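You operate a simulated robot arm through the tools that you are given. There is no shell and no other tool. Be economical: measure what you need, move in short steps, check, and stop when the job is done.

Carry out the task below with a simulated two-armed robot. There is one attempt and no reset: what you move stays moved.

## Task
Take the roll of foil and leave it on the silver steel dish. Then take the wash bottle and put it in the inside of the steel frame. Then take the red clip and put it on top of the grey meter. Then take the orange cable reel and leave it on the top of the blue frame. Then take the white block from the top of the long steel bench and put it on the shelf under the long steel bench. Then open the bottom drawer of the low cabinet, take the blue fuse from the inside of the bottom drawer of the low cabinet and leave it in the steel tray on the top of the end boxes, then shut the drawer. Then put the round grey box labelled "59" from the top of the black table on the top of the pale boxes. Then take the white torque driver and put it on the lower shelf of the pump stand. Then press the green ok button three times. Then push the drawer of the leak detector shut. Then turn the delay knob to 10. The order counts. Set down upright: wash bottle, orange cable reel, blue fuse, white torque driver.

Only the result counts: the job must be done as asked and must still hold three seconds after the hand-in. Knocking over, shifting, dropping, spilling or breaking anything else fails it.

## Robot
Two 6-joint arms with two-finger parallel grippers on one trunk, on a base that drives. Base frame: it is fixed to the floor where the robot stands at the start and does not move with it; the origin is under the middle of the robot, x ahead of it, y to its left, z up; the surface under the hand at the start is at about z = 940. Readings come in mm, rad, newtons and seconds.
The left shoulder is at the start at [80, 215, 1571], the right one opposite. With the tool pointing down near the work surface each hand reaches from about 100 to 740 mm from the robot's upright axis, wherever it stands, measured 20 degrees to its own side. Places, roughly: blue fuse [-1000, 1500, 250]; bottom drawer of the low cabinet [-1000, 1500, 400]; delay knob [-8000, 100, 1200]; drawer of the leak detector [-8100, 600, 800]; green ok button [-8500, 1300, 1000]; grey meter [-6500, 2250, 1000]; inside of the steel frame (20x20 cm) [-6380, 340, 880]; lower shelf of the pump stand [-200, -1600, 200]; orange cable reel (7x7x8 cm) [-5700, 2500, 900]; red clip (2x8x8 cm) [-7000, 2600, 900]; roll of foil (5x5x19 cm) [500, 100, 1000]; round grey box [-1500, 1500, 750]; shelf under the long steel bench [-6400, 2400, 200]; steel dish (8x8x4 cm) [600, 300, 1000]; steel tray (26x18x4 cm) [-1900, -1000, 1000]; top of the blue frame [-3700, 1900, 800]; top of the pale boxes [-1200, 200, 900]; wash bottle [-7250, 2750, 1000]; white block [-6250, 2500, 1000]; white torque driver (5x5x13 cm) [-800, 1500, 900]. Payload 3.43 kg a hand.
The tool frame of a hand sits at the grasp point between the pads (the TCP): z along the fingers, y along the line on which they close. The tips reach 30 mm beyond it. Largest opening 94 mm; finger width 28, thickness 10; the body of the gripper, 50 by 96 mm, starts 55 mm behind the TCP.
Orientation is that of the tool frame in the base frame, as a unit quaternion [w, x, y, z]. With the fingers straight down and closing along the base's y, the tool's x points along the base's -x, its y along +y and its z along -z.

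## Interface
- The arms move only by the tool nudge_tool. It takes "left_rows", "right_rows" or both (then of equal length, played together; a hand with none holds still); each is a list of rows, each a list of 7 numbers: the gripper command, from -1 (fully open) to 1 (shut), values between in proportion, then the shift along the base's x, y, z in units of 200 mm (1.0 is 200 mm), then the turn, a rotation vector about the base's x, y, z in units of 180 degrees (1.0 is 180 degrees). In form: [[claw, x, y, z, wx, wy, wz], ...]. A call has 1 to 8 rows; each row is the pose to reach, as a shift and turn from the pose commanded when the call began. A call with a number of a shift or a turn outside -1 to 1 is refused whole. A row lasts 0.2 s, in which the tool goes at most 50 mm and 0.15 rad; a call with a longer step from one row to the next is refused whole, and so is a gripper value outside its range. Where a pose cannot be reached the arm comes as near as it can. A force on the tool above 40 N (or 10 N above the force at the start of the call, whichever is more), or a blocked arm, ends the call early, and 0.2 s more pass. Each finger travels about 72 mm/s and halts on what it meets, pressing with about 42 N; the grip force reading is that of the motor and also rises with nothing between the fingers. The clock runs only during rows and for 0.2 s after the last one: add rows that repeat a pose to give the fingers time. It gives the time, the measured TCP pose, the force on the tool (base axes), the opening and the grip force at its end, in the units of the frame above (readings bear some noise), with the torque about the TCP (base axes, N m) and any sound that the robot's microphone picked up, and new pictures: "views" is both (left out), scene, wrist or none (wrist: the cameras of the hands that moved).
- Cameras (640 x 400 px; columns grow to the right, rows downward): "scene" is now at [33.8, 57.4, 1706.1]; the picture's right is [1.00, -0.07, -0.00], its down [-0.07, -0.93, -0.36] and it looks along [0.03, 0.36, -0.93] (base axes); focal length 214 px, centre (320, 200). "left" rides on the left gripper at [76, -14, -103] in its tool frame; the picture's right is [0.18, 0.98, 0.00], its down [-0.75, 0.14, -0.64] and it looks along [-0.63, 0.12, 0.77] (tool axes); focal length 243 px, centre (320, 200). "right" rides on the right gripper at [76, 14, -103] in its tool frame; the picture's right is [-0.18, 0.98, 0.00], its down [-0.75, -0.14, -0.64] and it looks along [-0.63, -0.12, 0.77] (tool axes); focal length 243 px, centre (320, 200). There is no depth. A picture from a camera that has moved, and an enlarged one, comes with that camera's place and axes in the base frame and with its lens.
- move_column(by): slides the trunk up (or, below 0, down) by that many mm; the arms and the scene camera ride with it, the base frame stays. It gives what a move gives, with no picture.
- steer(legs): drives the robot by 1 to 6 legs, each [ahead, left, turn to the left] in mm, mm and rad, along the robot's own axes; the way and the turn of a leg run together, so that a leg with both is an arc; at most 1500 mm and 3.142 rad a leg. The arms and the cameras ride along, it lands a little off, and it stops where it bumps. It gives what a move gives, and a new picture of the scene camera.
- aim_head(pan, tilt): turns the head with the scene camera to pan (to the left, within 1.501 rad either way) and tilt (down, from -0.506 to 1.204), counted from straight ahead of the robot. It gives what a move gives, and a new picture of the scene camera.
- close_up(camera, box): a new picture of the part [left, top, right, bottom] of that camera's present view, enlarged. It takes no simulated time.
- finish_job(): hands the job in; it is judged then, once.

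Go step by step. Nothing tells you exact positions but the pictures and the camera data: compare them with the known pose of the tool, close in by small moves and look again before you grip or let go. The budget is 535 turns and 360 pictures, counting those below and the enlarged ones. Unless the task says otherwise, let go and move clear before handing in.

The tools are called after "Request:" as name(argument=value, ...) on one line, values as JSON. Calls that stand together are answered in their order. nudge_tool: Moves the arms, as the interface text tells. Its arguments: {"type":"object","properties":{"left_rows":{"type":"array","items":{"type":"array","items":{"type":"number"}}},"right_rows":{"type":"array","items":{"type":"array","items":{"type":"number"}}},"views":{"type":"string","enum":["both","scene","wrist","none"]}},"required":[]} The other tools are called the same way: move_column (by) slides the trunk up or down; steer (legs) drives the base; aim_head (pan, tilt) turns the head that bears the scene camera; close_up (camera, box) takes an enlarged picture of a part of a camera's view; finish_job () hands the job in.

At the start:

```text
t: 0.0
left_tcp_pos: [334.5, 423.9, 1001.8]
left_ee_rot: [0.0, 0.0, 1.0, 0.001]
left_force: [-1.1, -0.7, -0.3]
left_torque: [-0.01, 0.0, 0.03]
left_gripper_width: 94.1
left_gripper_force: 0.1
right_tcp_pos: [388.9, 3.1, 998.5]
right_ee_rot: [0.0, 0.0, 1.0, 0.0]
right_force: [-0.3, -0.5, -0.3]
right_torque: [0.0, 0.05, 0.0]
right_gripper_width: 93.9
right_gripper_force: 0.2
trunk travel left (down, up): [-801.0, 39.0]
robot x, y, heading: [-2.4, 5.7, -0.001]
head pan, tilt: [1.499, 1.201]
```

scene: 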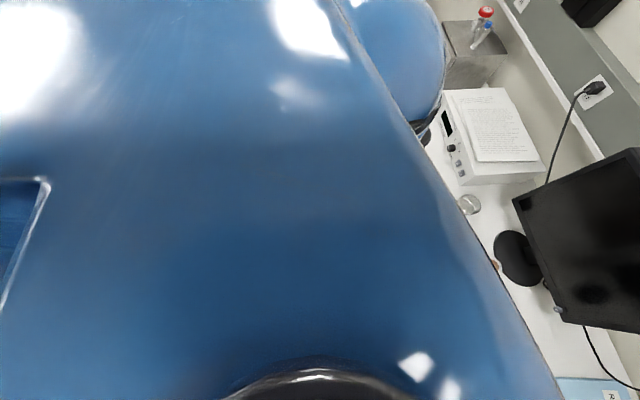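
right: 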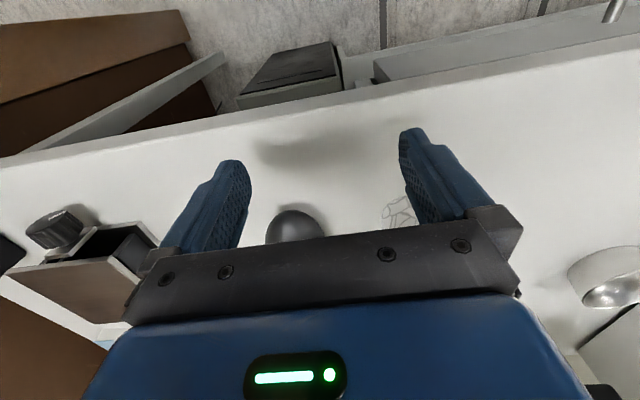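
left: 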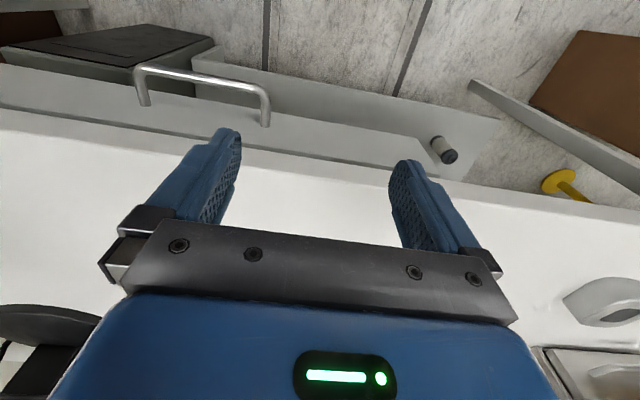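

The scene camera looks down at the robot's left arm; I will aim the head forward to view the bench ahead.

Request:
aim_head(pan=0.2, tilt=0.9)

```text
t: 1.5
left_tcp_pos: [333.9, 423.8, 1000.4]
left_ee_rot: [0.0, 0.0, 1.0, 0.0]
left_force: [0.4, -0.4, -0.5]
left_torque: [-0.02, 0.0, -0.02]
left_gripper_width: 94.1
left_gripper_force: 0.0
right_tcp_pos: [389.4, 1.7, 1000.2]
right_ee_rot: [0.0, -0.001, 1.0, 0.0]
right_force: [0.7, -0.4, 0.0]
right_torque: [0.02, 0.01, -0.03]
right_gripper_width: 94.1
right_gripper_force: 0.0
trunk travel left (down, up): [-801.0, 39.0]
robot x, y, heading: [-0.1, -3.2, -0.0]
head pan, tilt: [0.201, 0.901]
camera scene: at [103.9, 17.0, 1725.9], right [0.2, -0.98, 0.0], down [-0.77, -0.16, -0.62], along [0.61, 0.12, -0.78], focal length 214 px, centre (320, 200)
```

scene: 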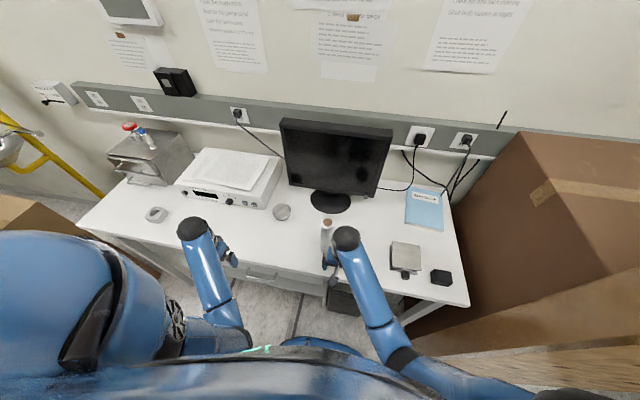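

Request:
close_up(camera="scene", box=[220, 180, 380, 280])

```text
4.00 times, centred on (300, 230) of scene
camera zoom: at [103.9, 17.0, 1725.9], right [0.2, -0.98, 0.0], down [-0.77, -0.16, -0.62], along [0.61, 0.12, -0.78], focal length 858 px, centre (400, 80)
```

zoom: 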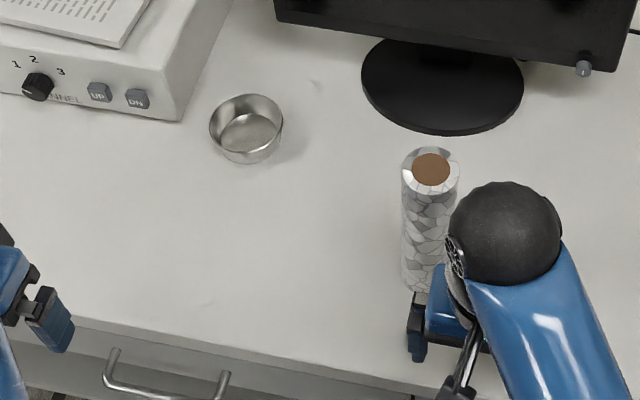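

The foil roll stands upright near [481, 69] with its top at about 1130, and the dish is near [598, 287]. I'll move the right hand aside, raise the left hand and bring it toward the roll.

Request:
nudge_tool(left_rows=[[-1, 0, 0, 0.25, 0, 0, 0], [-1, 0, 0, 0.5, 0, 0, 0], [-1, 0, 0, 0.75, 0, 0, 0], [-1, 0, 0, 1.0, 0, 0, 0], [-1, 0.1, -0.2, 1.0, 0, 0, 0], [-1, 0.2, -0.4, 1.0, 0, 0, 0], [-1, 0.3, -0.6, 1.0, 0, 0, 0], [-1, 0.4, -0.8, 1.0, 0, 0, 0]], right_rows=[[-1, 0, 0, 0.25, 0, 0, 0], [-1, 0, 0, 0.5, 0, 0, 0], [-1, 0, -0.2, 0.6, 0, 0, 0], [-1, -0.1, -0.4, 0.6, 0, 0, 0], [-1, -0.2, -0.6, 0.6, 0, 0, 0], [-1, -0.3, -0.8, 0.6, 0, 0, 0], [-1, -0.4, -1, 0.6, 0, 0, 0], [-1, -0.4, -1, 0.6, 0, 0, 0]], views="none")

Request:
close_up(camera="scene", box=[220, 150, 380, 250])

```text
t: 3.3
left_tcp_pos: [419.5, 272.5, 1008.7]
left_ee_rot: [0.01, -0.001, 1.0, 0.003]
left_force: [0.2, 0.5, -0.4]
left_torque: [0.01, 0.01, 0.0]
left_gripper_width: 94.0
left_gripper_force: 0.1
left hand out of reach, approached as far as the arm can: row 1, 2, 3, 4, 5, 6, 7, 8
right_tcp_pos: [288.9, -198.6, 1014.8]
right_ee_rot: [0.001, -0.001, 1.0, 0.0]
right_force: [-0.7, 0.6, -0.5]
right_torque: [0.08, 0.02, -0.02]
right_gripper_width: 93.9
right_gripper_force: 0.1
right hand out of reach, approached as far as the arm can: row 1, 2, 3, 4, 5, 6, 7, 8
trunk travel left (down, up): [-801.0, 39.0]
robot x, y, heading: [-0.0, -1.9, -0.0]
head pan, tilt: [0.201, 0.901]
```

```text
4.00 times, centred on (300, 200) of scene
camera zoom: at [104.7, 16.6, 1725.9], right [0.2, -0.98, 0.0], down [-0.77, -0.16, -0.62], along [0.61, 0.12, -0.78], focal length 858 px, centre (400, 200)
```

zoom: 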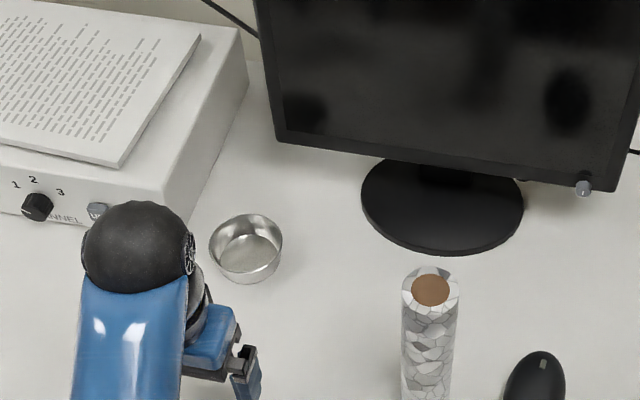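

The arms cannot fold high this close to the body, so I'll raise the trunk and back off a bit for height.

Request:
move_column(by=38)

Request:
steer(legs=[[-130, 0, 0]])

```text
t: 4.1
left_tcp_pos: [420.2, 272.4, 1047.8]
left_ee_rot: [0.009, 0.001, 1.0, 0.003]
left_force: [0.1, 0.0, -1.0]
left_torque: [0.0, -0.01, 0.03]
left_gripper_width: 93.8
left_gripper_force: 0.0
right_tcp_pos: [288.4, -200.3, 1052.4]
right_ee_rot: [0.002, 0.001, 1.0, 0.0]
right_force: [0.2, 0.3, -0.1]
right_torque: [0.0, 0.0, -0.01]
right_gripper_width: 94.3
right_gripper_force: 0.2
trunk travel left (down, up): [-839.0, 1.0]
robot x, y, heading: [2.7, -0.5, -0.003]
head pan, tilt: [0.201, 0.901]
```

```text
t: 5.4
left_tcp_pos: [295.2, 274.4, 1046.3]
left_ee_rot: [0.008, -0.002, 1.0, 0.002]
left_force: [-0.3, -0.4, -0.4]
left_torque: [-0.01, 0.01, -0.04]
left_gripper_width: 93.8
left_gripper_force: 0.0
right_tcp_pos: [165.9, -197.2, 1052.8]
right_ee_rot: [-0.001, -0.003, 1.0, 0.0]
right_force: [0.5, 0.3, -0.3]
right_torque: [-0.02, 0.06, -0.02]
right_gripper_width: 94.1
right_gripper_force: 0.1
trunk travel left (down, up): [-839.0, 1.0]
robot x, y, heading: [-126.3, -0.7, 0.001]
head pan, tilt: [0.201, 0.901]
camera scene: at [-17.2, 17.1, 1763.3], right [0.2, -0.98, 0.0], down [-0.77, -0.16, -0.62], along [0.6, 0.13, -0.79], focal length 214 px, centre (320, 200)
```

scene: 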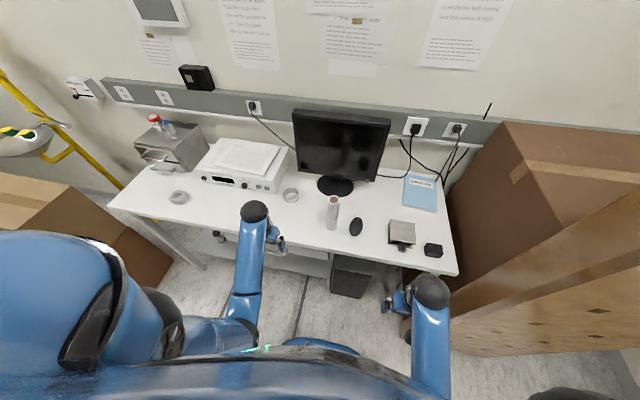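

Backed off. I'll probe a small move of the left hand to see what reference the shifts use.

Request:
nudge_tool(left_rows=[[-1, 0.2, 0, 0, 0, 0, 0], [-1, 0.4, 0, 0, 0, 0, 0], [-1, 0.6, -0.0, 0, 0, 0, 0]], views="none")

```text
t: 6.2
left_tcp_pos: [411.2, 273.0, 1046.9]
left_ee_rot: [0.01, -0.003, 1.0, 0.002]
left_force: [0.5, 0.1, 0.6]
left_torque: [0.04, -0.03, 0.01]
left_gripper_width: 94.1
left_gripper_force: 0.0
right_tcp_pos: [162.1, -198.3, 1052.9]
right_ee_rot: [0.002, -0.003, 1.0, 0.0]
right_force: [0.0, -0.8, -0.2]
right_torque: [-0.02, -0.01, -0.01]
right_gripper_width: 93.7
right_gripper_force: 0.0
trunk travel left (down, up): [-839.0, 1.0]
robot x, y, heading: [-129.6, 0.8, 0.007]
head pan, tilt: [0.201, 0.901]
```

Commands follow the measured pose. Now rise, then go toward above the roll.

Request:
nudge_tool(left_rows=[[-1, 0.0, 0, 0.25, 0, 0, 0], [-1, 0.0, 0, 0.5, 0, 0, 0], [-1, 0.05, 0, 0.75, 0, 0, 0], [-1, 0.1, -0.1, 0.82, 0, 0, 0], [-1, 0.15, -0.3, 0.82, 0, 0, 0], [-1, 0.2, -0.5, 0.82, 0, 0, 0], [-1, 0.2, -0.65, 0.82, 0, 0, 0]], views="both")

Request:
close_up(camera="scene", box=[240, 160, 400, 260])

```text
refused: row 3 steps farther than a row can; nothing moved
```

```text
4.00 times, centred on (320, 210) of scene
camera zoom: at [-22.8, 17.0, 1763.8], right [0.2, -0.98, 0.0], down [-0.77, -0.16, -0.62], along [0.61, 0.13, -0.78], focal length 858 px, centre (320, 160)
```

zoom: 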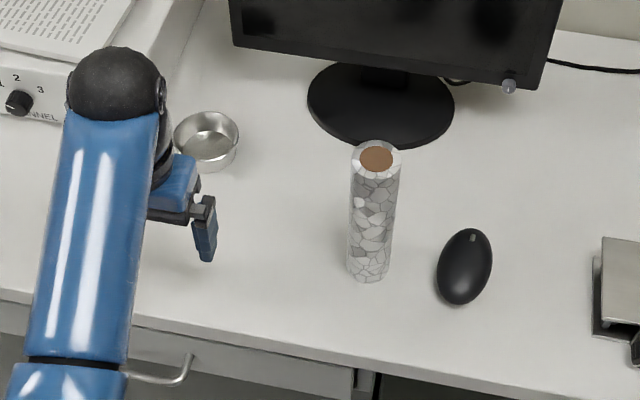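

Roll is at about [479, 67], dish at [599, 287]. Moving above the roll.

Request:
nudge_tool(left_rows=[[-1, 0.0, 0, 0.24, 0, 0, 0], [-1, 0.0, 0, 0.48, 0, 0, 0], [-1, 0.05, 0, 0.7, 0, 0, 0], [-1, 0.1, -0.15, 0.82, 0, 0, 0], [-1, 0.15, -0.35, 0.82, 0, 0, 0], [-1, 0.2, -0.55, 0.82, 0, 0, 0], [-1, 0.25, -0.78, 0.82, 0, 0, 0], [-1, 0.34, -1.0, 0.82, 0, 0, 0]], views="wrist")

Request:
close_up(camera="scene", box=[240, 160, 400, 260])

```text
t: 8.0
left_tcp_pos: [517.1, 62.8, 1177.6]
left_ee_rot: [0.011, -0.003, 1.0, 0.003]
left_force: [-1.2, 0.2, 0.4]
left_torque: [0.04, -0.04, -0.02]
left_gripper_width: 94.0
left_gripper_force: 0.2
left hand out of reach, approached as far as the arm can: row 1, 2, 3, 4, 5, 6, 7, 8
right_tcp_pos: [161.8, -200.9, 1053.4]
right_ee_rot: [0.003, -0.002, 1.0, 0.001]
right_force: [-0.4, 0.6, -0.1]
right_torque: [0.0, -0.01, -0.04]
right_gripper_width: 94.0
right_gripper_force: 0.1
trunk travel left (down, up): [-839.0, 1.0]
robot x, y, heading: [-129.2, -1.3, 0.003]
head pan, tilt: [0.201, 0.901]
camera left: at [438.4, 47.1, 1278.4], right [-0.19, 0.98, 0.0], down [0.74, 0.14, 0.66], along [0.65, 0.13, -0.75], focal length 243 px, centre (320, 200)
```

left: 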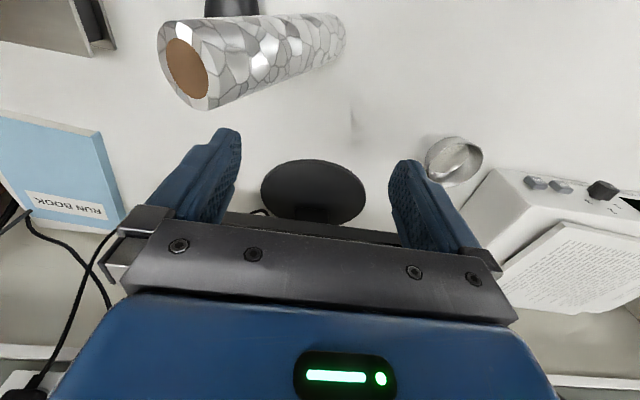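

```text
4.00 times, centred on (320, 210) of scene
camera zoom: at [-23.6, 13.5, 1763.9], right [0.2, -0.98, 0.0], down [-0.77, -0.16, -0.62], along [0.61, 0.13, -0.78], focal length 858 px, centre (320, 160)
```

zoom: 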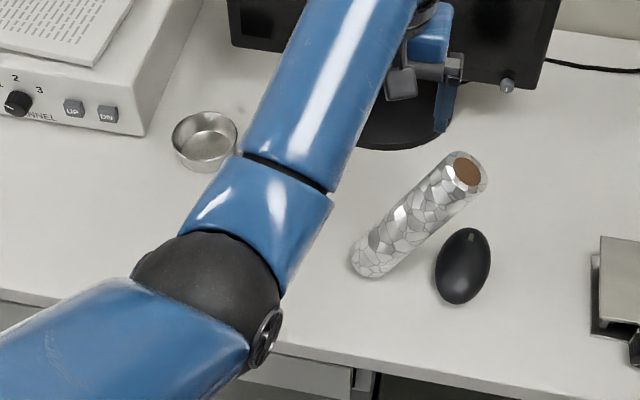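

The arm brushed the roll and it tipped. I need to see where it settles.

Request:
nudge_tool(left_rows=[[-1, 0, 0, 0, 0, 0, 0], [-1, 0, 0, 0, 0, 0, 0], [-1, 0, 0, 0, 0, 0, 0], [-1, 0, 0, 0, 0, 0, 0]], views="wrist")

Request:
close_up(camera="scene", box=[240, 160, 400, 260])

```text
t: 9.0
left_tcp_pos: [517.5, 66.2, 1175.5]
left_ee_rot: [0.012, -0.003, 1.0, 0.001]
left_force: [-0.2, 0.1, -0.2]
left_torque: [0.06, -0.04, -0.02]
left_gripper_width: 94.2
left_gripper_force: 0.1
right_tcp_pos: [162.9, -196.9, 1052.8]
right_ee_rot: [0.002, -0.002, 1.0, -0.001]
right_force: [0.1, 0.5, 0.1]
right_torque: [0.03, -0.05, -0.02]
right_gripper_width: 94.1
right_gripper_force: 0.1
trunk travel left (down, up): [-839.0, 1.0]
robot x, y, heading: [-128.0, -0.5, 0.006]
head pan, tilt: [0.201, 0.901]
camera left: at [438.0, 50.7, 1278.4], right [-0.19, 0.98, 0.0], down [0.74, 0.14, 0.66], along [0.65, 0.12, -0.75], focal length 243 px, centre (320, 200)
```

left: 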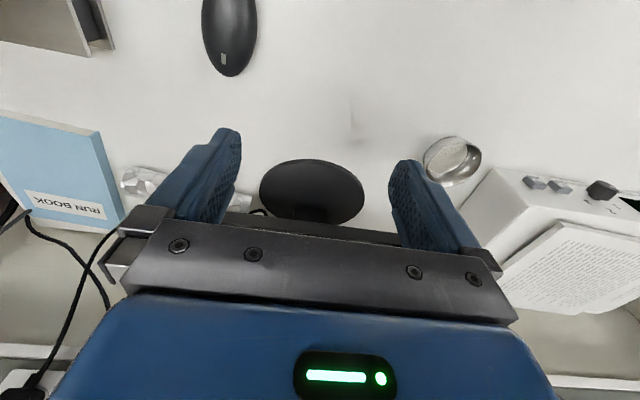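

```text
4.00 times, centred on (320, 210) of scene
camera zoom: at [-24.2, 17.7, 1763.9], right [0.2, -0.98, 0.0], down [-0.77, -0.16, -0.62], along [0.61, 0.13, -0.78], focal length 858 px, centre (320, 160)
```

zoom: 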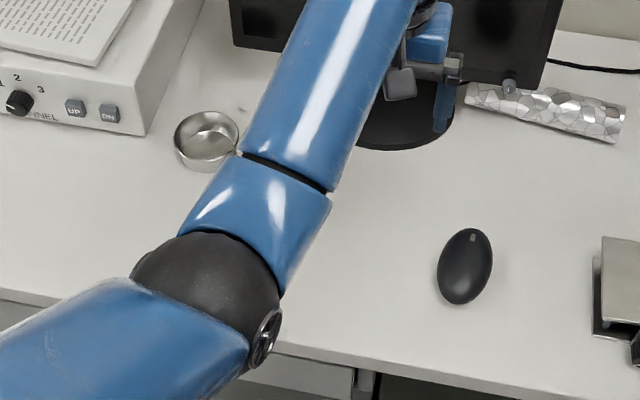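

The roll now lies near [735, -111], partly beneath the monitor's right edge, with its right half free. I'll retract the left arm and look again.

Request:
nudge_tool(left_rows=[[-1, -0.12, 0.2, 0, 0, 0, 0], [-1, -0.24, 0.4, 0, 0, 0, 0], [-1, -0.36, 0.6, 0, 0, 0, 0], [-1, -0.48, 0.8, 0, 0, 0, 0], [-1, -0.6, 1.0, 0, 0, 0, 0], [-1, -0.75, 1.0, 0, 0, 0, 0]], views="none")

Request:
close_up(camera="scene", box=[280, 130, 440, 230])

```text
t: 10.4
left_tcp_pos: [427.5, 265.9, 1092.0]
left_ee_rot: [0.01, -0.002, 1.0, 0.002]
left_force: [-0.6, 0.9, -0.4]
left_torque: [0.03, 0.01, 0.03]
left_gripper_width: 94.0
left_gripper_force: 0.0
left hand out of reach, approached as far as the arm can: row 1, 2, 3, 4, 5, 6
right_tcp_pos: [161.0, -197.9, 1053.6]
right_ee_rot: [0.003, -0.003, 1.0, -0.001]
right_force: [0.5, -0.1, 0.1]
right_torque: [0.02, 0.01, 0.01]
right_gripper_width: 94.2
right_gripper_force: 0.1
trunk travel left (down, up): [-839.0, 1.0]
robot x, y, heading: [-126.5, -0.6, 0.007]
head pan, tilt: [0.201, 0.901]
```

```text
4.00 times, centred on (360, 180) of scene
camera zoom: at [-25.1, 17.4, 1764.0], right [0.2, -0.98, 0.0], down [-0.77, -0.16, -0.62], along [0.61, 0.13, -0.78], focal length 858 px, centre (160, 280)
```

zoom: 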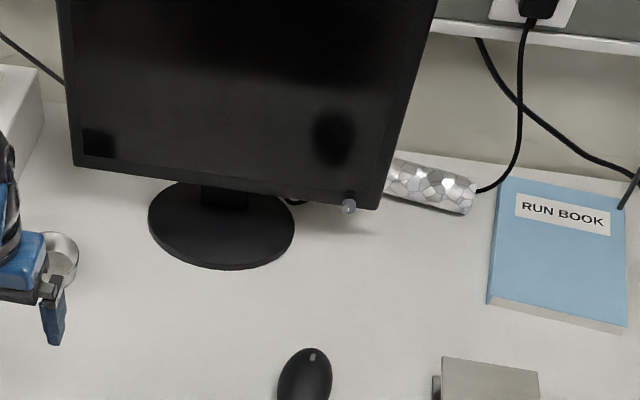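

The roll rolled on toward the wall behind the monitor's right edge, at about [813, -216] for its right end. I'll drive to the right and back to the original distance, then look again.

Request:
steer(legs=[[0, -180, 0]])

Request:
aim_head(pan=0.0, tilt=0.75)

Request:
close_up(camera="scene", box=[240, 120, 400, 220])

```text
t: 11.9
left_tcp_pos: [429.7, 87.7, 1089.9]
left_ee_rot: [0.01, -0.003, 1.0, 0.001]
left_force: [-1.1, 1.2, 0.4]
left_torque: [-0.05, 0.02, 0.03]
left_gripper_width: 93.9
left_gripper_force: 0.0
right_tcp_pos: [162.9, -377.0, 1054.5]
right_ee_rot: [0.002, -0.004, 1.0, -0.001]
right_force: [1.5, 0.5, -0.8]
right_torque: [-0.02, 0.0, -0.01]
right_gripper_width: 94.4
right_gripper_force: 0.1
trunk travel left (down, up): [-839.0, 1.0]
robot x, y, heading: [-130.1, -183.7, 0.007]
head pan, tilt: [0.201, 0.901]
camera scene: at [-23.1, -160.0, 1763.8], right [0.21, -0.98, 0.0], down [-0.77, -0.16, -0.62], along [0.61, 0.12, -0.78], focal length 214 px, centre (320, 200)
```

scene: 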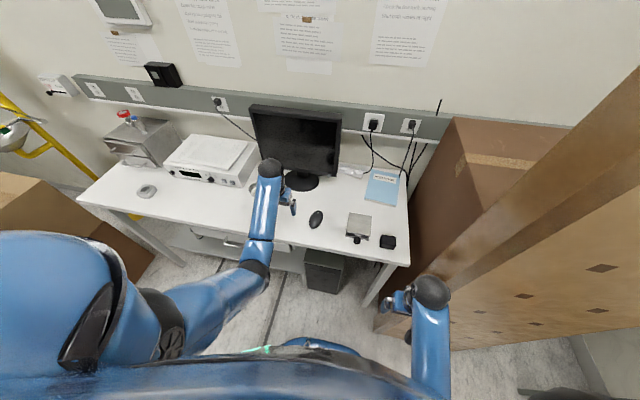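

```text
t: 12.6
left_tcp_pos: [427.4, 84.9, 1090.7]
left_ee_rot: [0.011, -0.003, 1.0, 0.002]
left_force: [-0.4, 0.3, -0.3]
left_torque: [-0.01, 0.02, -0.01]
left_gripper_width: 94.0
left_gripper_force: 0.1
right_tcp_pos: [162.8, -379.3, 1052.7]
right_ee_rot: [0.001, -0.003, 1.0, 0.001]
right_force: [0.4, -0.1, -0.1]
right_torque: [-0.01, 0.0, -0.01]
right_gripper_width: 93.8
right_gripper_force: 0.0
trunk travel left (down, up): [-839.0, 1.0]
robot x, y, heading: [-125.8, -185.8, 0.011]
head pan, tilt: [0.0, 0.75]
camera scene: at [-14.2, -178.5, 1775.8], right [0.01, -1.0, 0.0], down [-0.68, -0.01, -0.73], along [0.73, 0.0, -0.68], focal length 214 px, centre (320, 200)
```

scene: 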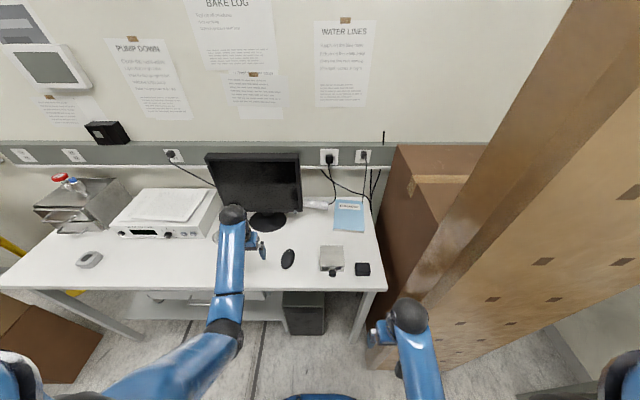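

```text
4.00 times, centred on (320, 170) of scene
camera zoom: at [-14.2, -178.5, 1775.8], right [0.01, -1.0, 0.0], down [-0.68, -0.01, -0.73], along [0.73, 0.0, -0.68], focal length 858 px, centre (320, 320)
```

zoom: 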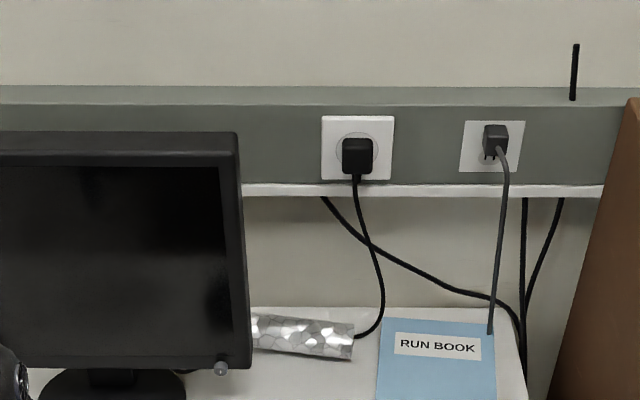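

The roll rests at about [828, -140] behind the monitor plane (whose right edge is near x 643, y -95). I'll look down to see how far the base sticks out ahead.

Request:
aim_head(pan=0.0, tilt=1.2)

```text
t: 13.5
left_tcp_pos: [429.6, 82.7, 1090.8]
left_ee_rot: [0.011, -0.003, 1.0, 0.003]
left_force: [-0.1, -0.4, 0.0]
left_torque: [0.01, 0.0, 0.0]
left_gripper_width: 94.0
left_gripper_force: 0.0
right_tcp_pos: [162.4, -381.1, 1053.4]
right_ee_rot: [0.002, -0.004, 1.0, 0.0]
right_force: [-0.1, -0.7, 0.0]
right_torque: [-0.02, 0.0, -0.03]
right_gripper_width: 93.9
right_gripper_force: 0.0
trunk travel left (down, up): [-839.0, 1.0]
robot x, y, heading: [-125.1, -183.1, 0.006]
head pan, tilt: [0.0, 1.201]
camera scene: at [-40.9, -181.3, 1744.1], right [0.01, -1.0, 0.0], down [-0.93, -0.01, -0.36], along [0.36, 0.0, -0.93], focal length 214 px, centre (320, 200)
```

scene: 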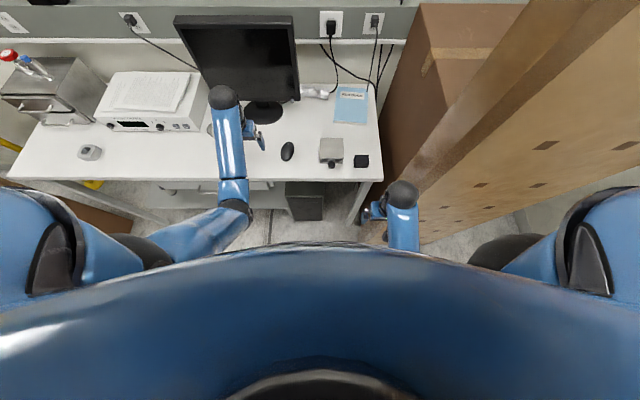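

Now tuck the left hand back, and bring the right hand forward and up, in preparation for lowering the trunk and driving closer.

Request:
nudge_tool(left_rows=[[-1, -0.2, 0.1, 0, 0, 0, 0], [-1, -0.4, 0.2, -0.05, 0, 0, 0], [-1, -0.6, 0.3, -0.1, 0, 0, 0], [-1, -0.8, 0.4, -0.2, 0, 0, 0], [-1, -1.0, 0.45, -0.3, 0, 0, 0], [-1, -1.0, 0.45, -0.3, 0, 0, 0], [-1, -1.0, 0.45, -0.3, 0, 0, 0]], right_rows=[[-1, 0.2, 0.1, 0, 0, 0, 0], [-1, 0.4, 0.15, 0.05, 0, 0, 0], [-1, 0.6, 0.25, 0.1, 0, 0, 0], [-1, 0.8, 0.35, 0.15, 0, 0, 0], [-1, 1, 0.4, 0.2, 0, 0, 0], [-1, 1, 0.4, 0.4, 0, 0, 0], [-1, 1, 0.4, 0.6, 0, 0, 0]], views="none")

Request:
nudge_tool(left_rows=[[-1, -0.2, 0.1, -0.1, 0, 0, 0], [-1, -0.4, 0.1, -0.2, 0, 0, 0], [-1, -0.6, 0.1, -0.3, 0, 0, 0], [-1, -0.6, 0.1, -0.3, 0, 0, 0], [-1, -0.6, 0.1, -0.3, 0, 0, 0], [-1, -0.6, 0.1, -0.3, 0, 0, 0]], right_rows=[[-1, 0.2, 0, 0.05, 0, 0, 0], [-1, 0.4, 0, 0.2, 0, 0, 0], [-1, 0.5, 0, 0.4, 0, 0, 0], [-1, 0.5, 0, 0.6, 0, 0, 0], [-1, 0.5, 0, 0.8, 0, 0, 0], [-1, 0.5, 0, 1, 0, 0, 0]], views="scene")

```text
t: 15.1
left_tcp_pos: [229.8, 172.7, 1031.3]
left_ee_rot: [0.01, -0.003, 1.0, 0.002]
left_force: [0.4, 0.8, -0.3]
left_torque: [-0.02, -0.02, 0.02]
left_gripper_width: 94.0
left_gripper_force: 0.1
left hand out of reach, approached as far as the arm can: row 1, 2, 3
right_tcp_pos: [391.4, -293.5, 1071.2]
right_ee_rot: [0.002, -0.002, 1.0, -0.001]
right_force: [0.3, -0.2, -0.7]
right_torque: [-0.02, 0.02, -0.01]
right_gripper_width: 93.9
right_gripper_force: 0.1
right hand out of reach, approached as far as the arm can: row 1, 2, 3, 4, 5, 6, 7
trunk travel left (down, up): [-839.0, 1.0]
robot x, y, heading: [-124.8, -183.5, 0.008]
head pan, tilt: [0.0, 1.201]
```

```text
t: 16.7
left_tcp_pos: [163.1, 207.4, 996.0]
left_ee_rot: [0.046, 0.049, 0.997, 0.034]
left_force: [0.0, -0.2, -0.7]
left_torque: [0.02, 0.03, 0.03]
left_gripper_width: 93.9
left_gripper_force: 0.1
right_tcp_pos: [563.2, -281.2, 1225.1]
right_ee_rot: [0.003, -0.002, 1.0, 0.0]
right_force: [0.4, -0.2, 0.2]
right_torque: [-0.02, 0.03, 0.0]
right_gripper_width: 94.1
right_gripper_force: 0.0
right hand out of reach, approached as far as the arm can: row 3, 4, 5, 6
trunk travel left (down, up): [-839.0, 1.0]
robot x, y, heading: [-128.0, -185.4, 0.005]
head pan, tilt: [0.0, 1.201]
stopped in row 6 (left hand): the arm was blocked; the commanded pose is now the measured one
camera scene: at [-40.9, -180.7, 1744.8], right [0.01, -1.0, 0.0], down [-0.93, -0.01, -0.36], along [0.36, 0.0, -0.93], focal length 214 px, centre (320, 200)
```

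scene: 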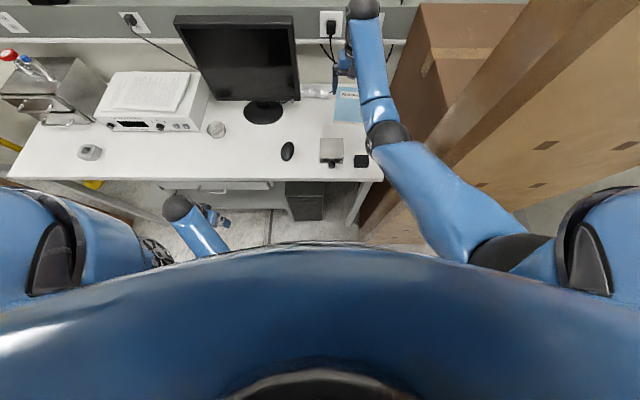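

The left hand got blocked near the body; since it is in front of the bench, I'll lower it and try to draw it further back.

Request:
nudge_tool(left_rows=[[-1, 0, 0, -0.2, 0, 0, 0], [-1, 0, 0, -0.4, 0, 0, 0], [-1, 0, 0, -0.6, 0, 0, 0], [-1, -0.15, 0, -0.7, 0, 0, 0], [-1, -0.3, 0, -0.75, 0, 0, 0], [-1, -0.45, 0, -0.75, 0, 0, 0]], views="none")

```text
t: 18.1
left_tcp_pos: [172.3, 225.6, 874.9]
left_ee_rot: [0.081, 0.149, 0.983, 0.071]
left_force: [-0.7, 0.5, 0.4]
left_torque: [-0.02, 0.01, 0.01]
left_gripper_width: 93.8
left_gripper_force: 0.1
right_tcp_pos: [563.3, -279.5, 1226.4]
right_ee_rot: [0.001, -0.003, 1.0, 0.0]
right_force: [-0.3, 0.1, -0.1]
right_torque: [-0.05, 0.02, 0.01]
right_gripper_width: 93.9
right_gripper_force: 0.0
trunk travel left (down, up): [-839.0, 1.0]
robot x, y, heading: [-128.5, -181.4, 0.011]
head pan, tilt: [0.0, 1.201]
stopped in row 6 (left hand): the arm was blocked; the commanded pose is now the measured one
```

The left arm is in an awkward posture; I'll restore its tool orientation and move it a bit outwards, as at the start.

Request:
nudge_tool(left_rows=[[-1, 0.1, 0.0, 0.05, -0.015, 0.018, 0.03], [-1, 0.2, 0.05, 0.1, -0.03, 0.036, 0.06], [-1, 0.25, 0.1, 0.15, -0.045, 0.052, 0.095], [-1, 0.25, 0.1, 0.15, -0.045, 0.052, 0.095]], views="scene")

```text
t: 19.1
left_tcp_pos: [217.7, 244.3, 902.3]
left_ee_rot: [-0.003, -0.002, 1.0, -0.003]
left_force: [0.0, -0.7, -0.1]
left_torque: [-0.02, 0.05, 0.01]
left_gripper_width: 94.0
left_gripper_force: 0.0
right_tcp_pos: [562.1, -279.6, 1224.5]
right_ee_rot: [0.002, -0.004, 1.0, -0.001]
right_force: [0.4, 0.1, 0.0]
right_torque: [0.04, -0.03, -0.01]
right_gripper_width: 93.9
right_gripper_force: 0.0
trunk travel left (down, up): [-839.0, 1.0]
robot x, y, heading: [-127.8, -181.0, 0.007]
head pan, tilt: [0.0, 1.201]
camera scene: at [-42.1, -181.2, 1744.2], right [0.01, -1.0, 0.0], down [-0.93, -0.01, -0.36], along [0.36, 0.0, -0.93], focal length 214 px, centre (320, 200)
```

scene: 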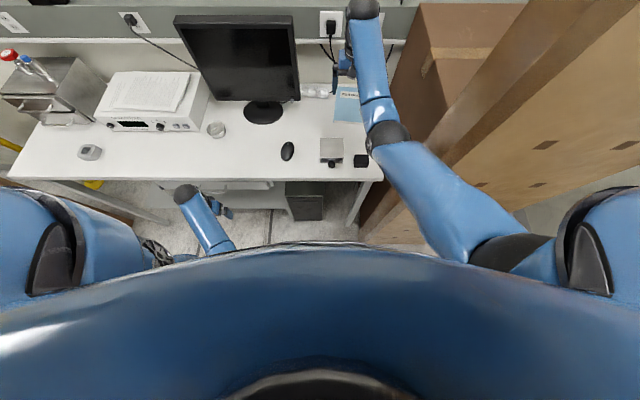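

Left hand is restored. I'll swing it out to the left and back, clear of the bench.

Request:
nudge_tool(left_rows=[[-1, 0, 0.2, 0, 0, 0, 0], [-1, -0.1, 0.4, 0, 0, 0, 0], [-1, -0.2, 0.6, 0, 0, 0, 0], [-1, -0.35, 0.75, 0, 0, 0, 0], [-1, -0.5, 0.9, 0, 0, 0, 0], [-1, -0.7, 1.0, 0, 0, 0, 0], [-1, -0.9, 1.0, 0, 0, 0, 0]], views="scene")

```text
t: 20.6
left_tcp_pos: [37.5, 444.5, 900.1]
left_ee_rot: [-0.002, -0.001, 1.0, -0.002]
left_force: [0.2, 0.8, -0.1]
left_torque: [0.01, 0.02, -0.02]
left_gripper_width: 94.0
left_gripper_force: 0.1
right_tcp_pos: [561.5, -279.9, 1224.5]
right_ee_rot: [0.002, -0.002, 1.0, -0.001]
right_force: [1.0, -0.6, -0.5]
right_torque: [0.03, -0.01, -0.02]
right_gripper_width: 93.9
right_gripper_force: 0.1
trunk travel left (down, up): [-839.0, 1.0]
robot x, y, heading: [-127.4, -182.3, 0.001]
head pan, tilt: [0.0, 1.201]
camera scene: at [-42.8, -181.3, 1744.2], right [0.01, -1.0, 0.0], down [-0.93, -0.01, -0.36], along [0.36, 0.0, -0.93], focal length 214 px, centre (320, 200)
```

scene: 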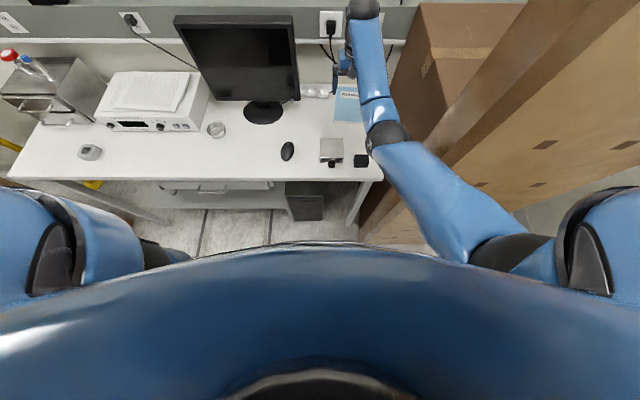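

Left arm is tucked. Drive forward 165 and left 80 so the right hand can reach behind the monitor's right edge.

Request:
steer(legs=[[0, 80, 0], [165, 0, 0]])

Request:
move_column(by=-120)

```text
t: 22.7
left_tcp_pos: [201.3, 527.3, 898.1]
left_ee_rot: [-0.001, -0.001, 1.0, -0.003]
left_force: [-0.4, 0.1, 0.7]
left_torque: [-0.06, 0.0, 0.0]
left_gripper_width: 93.8
left_gripper_force: 0.2
right_tcp_pos: [720.9, -197.5, 1224.7]
right_ee_rot: [0.004, -0.002, 1.0, -0.002]
right_force: [-0.1, 0.0, -0.8]
right_torque: [-0.06, -0.02, 0.01]
right_gripper_width: 94.1
right_gripper_force: 0.0
trunk travel left (down, up): [-839.0, 1.0]
robot x, y, heading: [36.9, -101.4, 0.001]
head pan, tilt: [0.0, 1.201]
camera scene: at [115.7, -95.7, 1744.4], right [0.0, -1.0, 0.0], down [-0.93, 0.0, -0.37], along [0.37, 0.0, -0.93], focal length 214 px, centre (320, 200)
```

scene: 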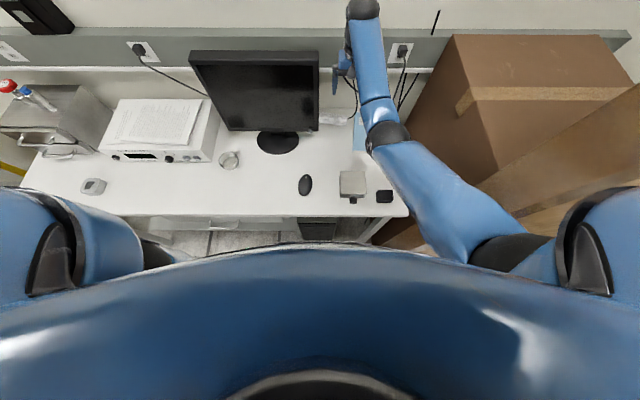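

```text
t: 24.2
left_tcp_pos: [202.7, 525.8, 779.1]
left_ee_rot: [-0.003, 0.0, 1.0, -0.002]
left_force: [0.5, 0.7, -0.3]
left_torque: [0.0, 0.01, 0.01]
left_gripper_width: 94.0
left_gripper_force: 0.0
right_tcp_pos: [724.4, -200.3, 1103.8]
right_ee_rot: [0.002, -0.001, 1.0, 0.0]
right_force: [-0.3, 0.8, -0.1]
right_torque: [0.03, -0.03, -0.02]
right_gripper_width: 94.3
right_gripper_force: 0.1
trunk travel left (down, up): [-719.0, 121.0]
robot x, y, heading: [34.0, -101.1, 0.006]
head pan, tilt: [0.0, 1.201]
```

Now yaw the right tool by -99° while rising, so the fingers will straddle the roll.

Request:
nudge_tool(right_rows=[[-1, 0, 0, 0.1, 0, 0, -0.046], [-1, 0, 0, 0.2, 0, 0, -0.092], [-1, 0, 0, 0.3, 0, 0, -0.138], [-1, 0, 0, 0.4, 0, 0, -0.184], [-1, 0, 0, 0.4, 0, 0, -0.23], [-1, 0, 0, 0.4, 0, 0, -0.275], [-1, 0, 0, 0.4, 0, 0, -0.32]], views="none")

Request:
nudge_tool(right_rows=[[-1, 0, 0, 0, 0, 0, -0.046], [-1, 0, 0, 0, 0, 0, -0.092], [-1, 0, 0, 0, 0, 0, -0.138], [-1, 0, 0, 0, 0, 0, -0.184], [-1, 0, 0, 0, 0, 0, -0.23]], views="both")

```text
t: 25.8
left_tcp_pos: [202.0, 525.5, 780.2]
left_ee_rot: [-0.002, 0.0, 1.0, -0.002]
left_force: [-0.2, 0.7, 0.1]
left_torque: [0.01, 0.0, 0.01]
left_gripper_width: 93.8
left_gripper_force: 0.1
right_tcp_pos: [755.0, -197.5, 1174.1]
right_ee_rot: [0.002, 0.48, 0.877, -0.001]
right_force: [0.4, 0.0, 0.8]
right_torque: [-0.02, -0.03, -0.02]
right_gripper_width: 94.0
right_gripper_force: 0.1
right hand out of reach, approached as far as the arm can: row 1, 2, 3, 4, 5, 6, 7
trunk travel left (down, up): [-719.0, 121.0]
robot x, y, heading: [34.4, -102.6, 0.005]
head pan, tilt: [0.0, 1.201]
```

```text
t: 27.0
left_tcp_pos: [203.3, 525.0, 780.1]
left_ee_rot: [-0.002, -0.001, 1.0, -0.001]
left_force: [-0.3, -0.2, -0.4]
left_torque: [-0.01, 0.0, 0.03]
left_gripper_width: 93.9
left_gripper_force: 0.1
right_tcp_pos: [755.0, -196.4, 1174.5]
right_ee_rot: [0.002, 0.76, 0.65, -0.001]
right_force: [-0.7, -0.2, 0.5]
right_torque: [0.0, 0.01, -0.02]
right_gripper_width: 94.0
right_gripper_force: 0.0
trunk travel left (down, up): [-719.0, 121.0]
robot x, y, heading: [35.4, -103.6, 0.006]
head pan, tilt: [0.0, 1.201]
camera scene: at [120.8, -100.7, 1624.1], right [0.0, -1.0, 0.0], down [-0.93, 0.0, -0.36], along [0.36, 0.0, -0.93], focal length 214 px, centre (320, 200)
camera right: at [780.9, -121.6, 1276.1], right [0.94, -0.33, 0.0], down [-0.26, -0.72, 0.64], along [-0.21, -0.61, -0.76], focal length 243 px, centre (320, 200)
```

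scene: 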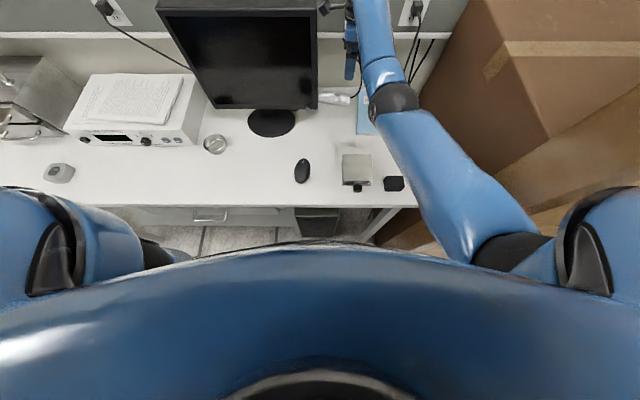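
right: 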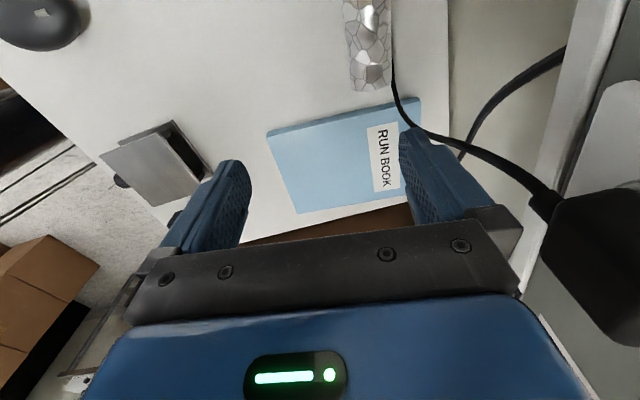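

The roll's axis passes about [823, -145] with an 8° skew, matching the tool yaw. Move over it and then lower the trunk.

Request:
nudge_tool(right_rows=[[-1, 0.06, 0.2, 0, 0, 0, 0], [-1, 0.2, 0.25, 0, 0, 0, 0], [-1, 0.34, 0.25, 0, 0, 0, 0], [-1, 0.34, 0.25, 0, 0, 0, 0]], views="none")

Request:
move_column(by=-120)

Request:
nudge_tool(right_rows=[[-1, 0, 0, 0, 0, 0, 0]], views="wrist")

```text
t: 28.0
left_tcp_pos: [203.6, 525.2, 778.4]
left_ee_rot: [-0.002, 0.0, 1.0, -0.002]
left_force: [-0.1, -0.1, 0.5]
left_torque: [0.0, -0.01, 0.03]
left_gripper_width: 94.0
left_gripper_force: 0.1
right_tcp_pos: [780.9, -151.4, 1176.7]
right_ee_rot: [0.002, 0.759, 0.651, -0.001]
right_force: [0.0, -0.1, -0.3]
right_torque: [0.0, -0.03, 0.05]
right_gripper_width: 94.2
right_gripper_force: 0.1
right hand out of reach, approached as far as the arm can: row 2, 3, 4
trunk travel left (down, up): [-719.0, 121.0]
robot x, y, heading: [30.7, -98.9, -0.002]
head pan, tilt: [0.0, 1.201]
```

```text
t: 29.5
left_tcp_pos: [202.1, 524.6, 661.0]
left_ee_rot: [-0.003, 0.0, 1.0, -0.001]
left_force: [0.4, -0.2, 0.0]
left_torque: [-0.01, -0.03, 0.0]
left_gripper_width: 94.1
left_gripper_force: 0.0
right_tcp_pos: [777.8, -151.9, 1056.2]
right_ee_rot: [0.001, 0.759, 0.651, -0.001]
right_force: [0.2, -0.1, -0.1]
right_torque: [-0.02, 0.05, -0.03]
right_gripper_width: 94.0
right_gripper_force: 0.1
trunk travel left (down, up): [-599.0, 241.0]
robot x, y, heading: [36.3, -102.3, 0.006]
head pan, tilt: [0.0, 1.201]
```

```text
t: 29.9
left_tcp_pos: [203.1, 524.4, 659.9]
left_ee_rot: [-0.003, 0.0, 1.0, -0.003]
left_force: [-0.2, -0.2, 0.4]
left_torque: [-0.03, 0.0, 0.02]
left_gripper_width: 94.2
left_gripper_force: 0.1
right_tcp_pos: [780.7, -151.2, 1055.5]
right_ee_rot: [0.001, 0.759, 0.651, -0.001]
right_force: [0.4, 0.0, 0.4]
right_torque: [0.03, 0.03, -0.01]
right_gripper_width: 94.0
right_gripper_force: 0.1
trunk travel left (down, up): [-599.0, 241.0]
robot x, y, heading: [32.6, -100.2, 0.002]
head pan, tilt: [0.0, 1.201]
camera right: at [805.2, -77.4, 1156.9], right [0.94, -0.33, 0.0], down [-0.25, -0.72, 0.65], along [-0.21, -0.61, -0.76], focal length 243 px, centre (320, 200)
```

right: 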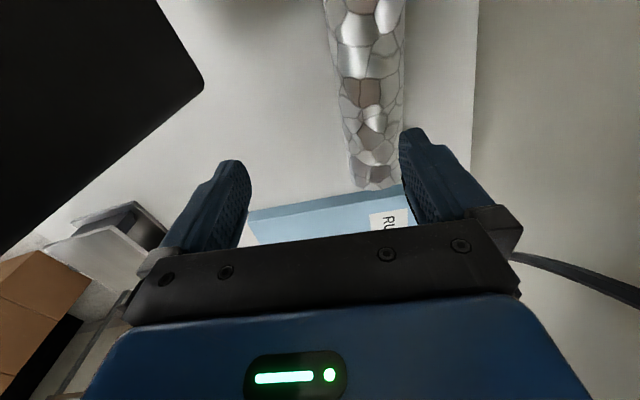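

The roll lies just ahead (+x) of the fingers; I'm at the reach limit. I'll draw the hand back and up, drive 60 mm closer, and lower the trunk more.

Request:
nudge_tool(right_rows=[[-1, -0.15, -0.05, 0.2, 0, 0, 0], [-1, -0.3, -0.1, 0.4, 0, 0, 0], [-1, -0.3, -0.1, 0.6, 0, 0, 0]], views="none")

Request:
steer(legs=[[60, 0, 0]])

Request:
move_column(by=-130)

```text
refused: row 1 steps farther than a row can; nothing moved
```

```text
t: 30.9
left_tcp_pos: [250.2, 524.6, 661.0]
left_ee_rot: [-0.002, 0.001, 1.0, -0.002]
left_force: [0.6, -0.8, 0.0]
left_torque: [0.0, -0.02, -0.01]
left_gripper_width: 94.0
left_gripper_force: 0.0
right_tcp_pos: [817.7, -150.8, 1059.1]
right_ee_rot: [-0.008, 0.756, 0.654, -0.014]
right_force: [-9.5, 0.5, 3.7]
right_torque: [0.11, -1.26, 0.2]
right_gripper_width: 94.0
right_gripper_force: 0.2
trunk travel left (down, up): [-599.0, 241.0]
robot x, y, heading: [84.3, -105.6, -0.002]
head pan, tilt: [0.0, 1.201]
stopped in leg 1: the force on the tool passed its limit at 240 N (the readings are from after the stop); the commanded pose is now the measured one
camera scene: at [165.7, -100.4, 1504.3], right [0.0, -1.0, 0.0], down [-0.93, 0.0, -0.36], along [0.36, 0.0, -0.93], focal length 214 px, centre (320, 200)
```

scene: 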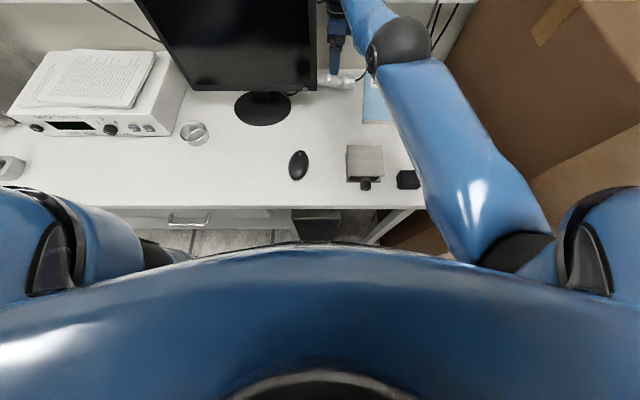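

```text
t: 32.1
left_tcp_pos: [251.7, 523.5, 559.4]
left_ee_rot: [-0.002, 0.002, 1.0, -0.003]
left_force: [1.1, 0.8, -0.4]
left_torque: [-0.01, -0.02, -0.03]
left_gripper_width: 93.9
left_gripper_force: 0.0
right_tcp_pos: [822.0, -151.2, 971.3]
right_ee_rot: [-0.002, 0.757, 0.653, -0.004]
right_force: [-9.3, -0.8, 12.1]
right_torque: [0.05, -0.26, 0.02]
right_gripper_width: 89.2
right_gripper_force: 0.0
trunk travel left (down, up): [-499.0, 341.0]
robot x, y, heading: [82.9, -103.5, 0.0]
head pan, tilt: [0.0, 1.201]
stopped: the force on the tool passed its limit at 47 N (the readings are from after the stop); the commanded pose is now the measured one
```

I shouldn't have chained those; the hand met something while driving and then came down near the roll. Let me look at the state.

Request:
nudge_tool(right_rows=[[-1, 0, 0, 0, 0, 0, 0]], views="both")

Request:
aim_head(pan=0.0, tilt=0.6)

```text
t: 32.5
left_tcp_pos: [252.5, 524.7, 560.4]
left_ee_rot: [0.0, 0.001, 1.0, -0.001]
left_force: [0.4, 0.2, 0.6]
left_torque: [-0.01, 0.01, 0.0]
left_gripper_width: 94.2
left_gripper_force: 0.2
right_tcp_pos: [822.6, -152.2, 969.7]
right_ee_rot: [-0.002, 0.757, 0.653, -0.005]
right_force: [-8.1, -0.8, 11.7]
right_torque: [0.03, -0.33, 0.03]
right_gripper_width: 89.8
right_gripper_force: 0.1
trunk travel left (down, up): [-499.0, 341.0]
robot x, y, heading: [85.7, -102.2, -0.006]
head pan, tilt: [0.0, 1.201]
camera scene: at [166.0, -100.2, 1404.8], right [0.0, -1.0, 0.0], down [-0.93, 0.0, -0.36], along [0.36, 0.0, -0.93], focal length 214 px, centre (320, 200)
camera right: at [848.6, -77.4, 1071.5], right [0.95, -0.33, -0.01], down [-0.24, -0.72, 0.65], along [-0.22, -0.61, -0.76], focal length 243 px, centre (320, 200)
```

scene: 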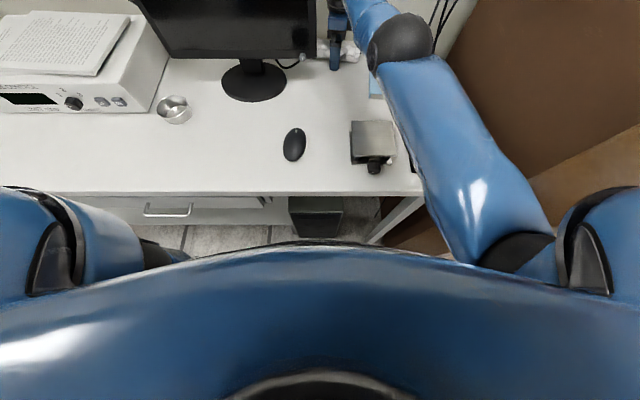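
right: 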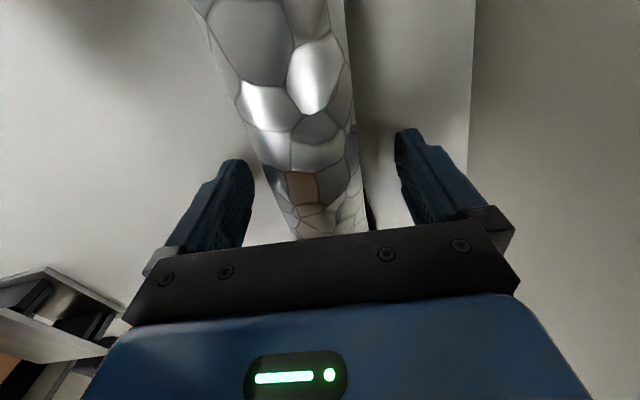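

```text
t: 33.5
left_tcp_pos: [252.6, 524.6, 561.2]
left_ee_rot: [-0.001, 0.001, 1.0, -0.001]
left_force: [1.0, 0.0, 0.8]
left_torque: [0.0, 0.02, -0.04]
left_gripper_width: 93.9
left_gripper_force: 0.0
right_tcp_pos: [821.7, -151.4, 971.6]
right_ee_rot: [-0.002, 0.757, 0.653, -0.005]
right_force: [-7.2, -1.4, 12.4]
right_torque: [0.02, -0.46, -0.01]
right_gripper_width: 90.3
right_gripper_force: 0.1
trunk travel left (down, up): [-499.0, 341.0]
robot x, y, heading: [82.5, -100.8, 0.002]
head pan, tilt: [0.0, 0.6]
camera scene: at [198.2, -100.2, 1449.4], right [0.0, -1.0, 0.0], down [-0.56, 0.0, -0.83], along [0.83, 0.0, -0.56], focal length 214 px, centre (320, 200)
```

scene: 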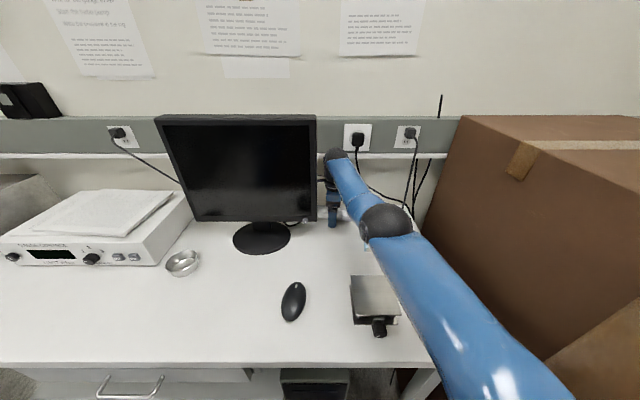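

The fingers are straddling the roll, tips on the bench. Raise 4 mm and close.

Request:
nudge_tool(right_rows=[[-1, -0.01, 0, 0.025, 0, 0, 0], [0, -0.01, 0, 0.025, 0, 0, 0], [0.5, -0.01, 0, 0.025, 0, 0, 0], [1, -0.01, 0, 0.025, 0, 0, 0], [1, -0.01, 0, 0.025, 0, 0, 0], [1, -0.01, 0, 0.025, 0, 0, 0]], views="wrist")

```text
t: 34.9
left_tcp_pos: [252.9, 523.4, 560.0]
left_ee_rot: [-0.003, 0.002, 1.0, -0.002]
left_force: [0.4, 0.3, 0.5]
left_torque: [-0.01, -0.01, -0.02]
left_gripper_width: 93.8
left_gripper_force: 0.0
right_tcp_pos: [821.9, -151.2, 972.2]
right_ee_rot: [-0.003, 0.757, 0.654, -0.006]
right_force: [-1.7, 0.8, 0.1]
right_torque: [0.0, 0.05, 0.04]
right_gripper_width: 51.0
right_gripper_force: 42.0
trunk travel left (down, up): [-499.0, 341.0]
robot x, y, heading: [82.9, -99.4, -0.001]
head pan, tilt: [0.0, 0.6]
camera right: at [849.1, -76.9, 1073.0], right [0.95, -0.33, -0.01], down [-0.24, -0.72, 0.65], along [-0.22, -0.61, -0.76], focal length 243 px, centre (320, 200)
```

right: 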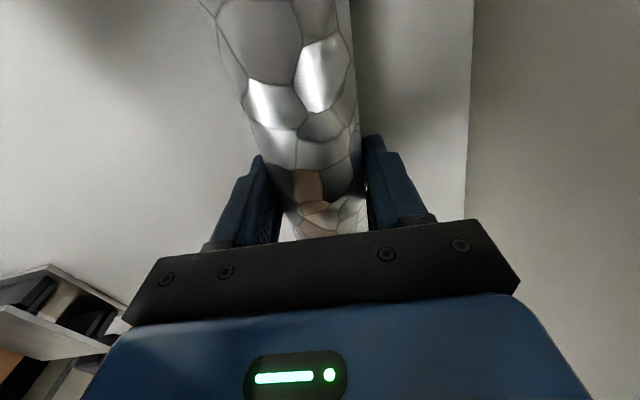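

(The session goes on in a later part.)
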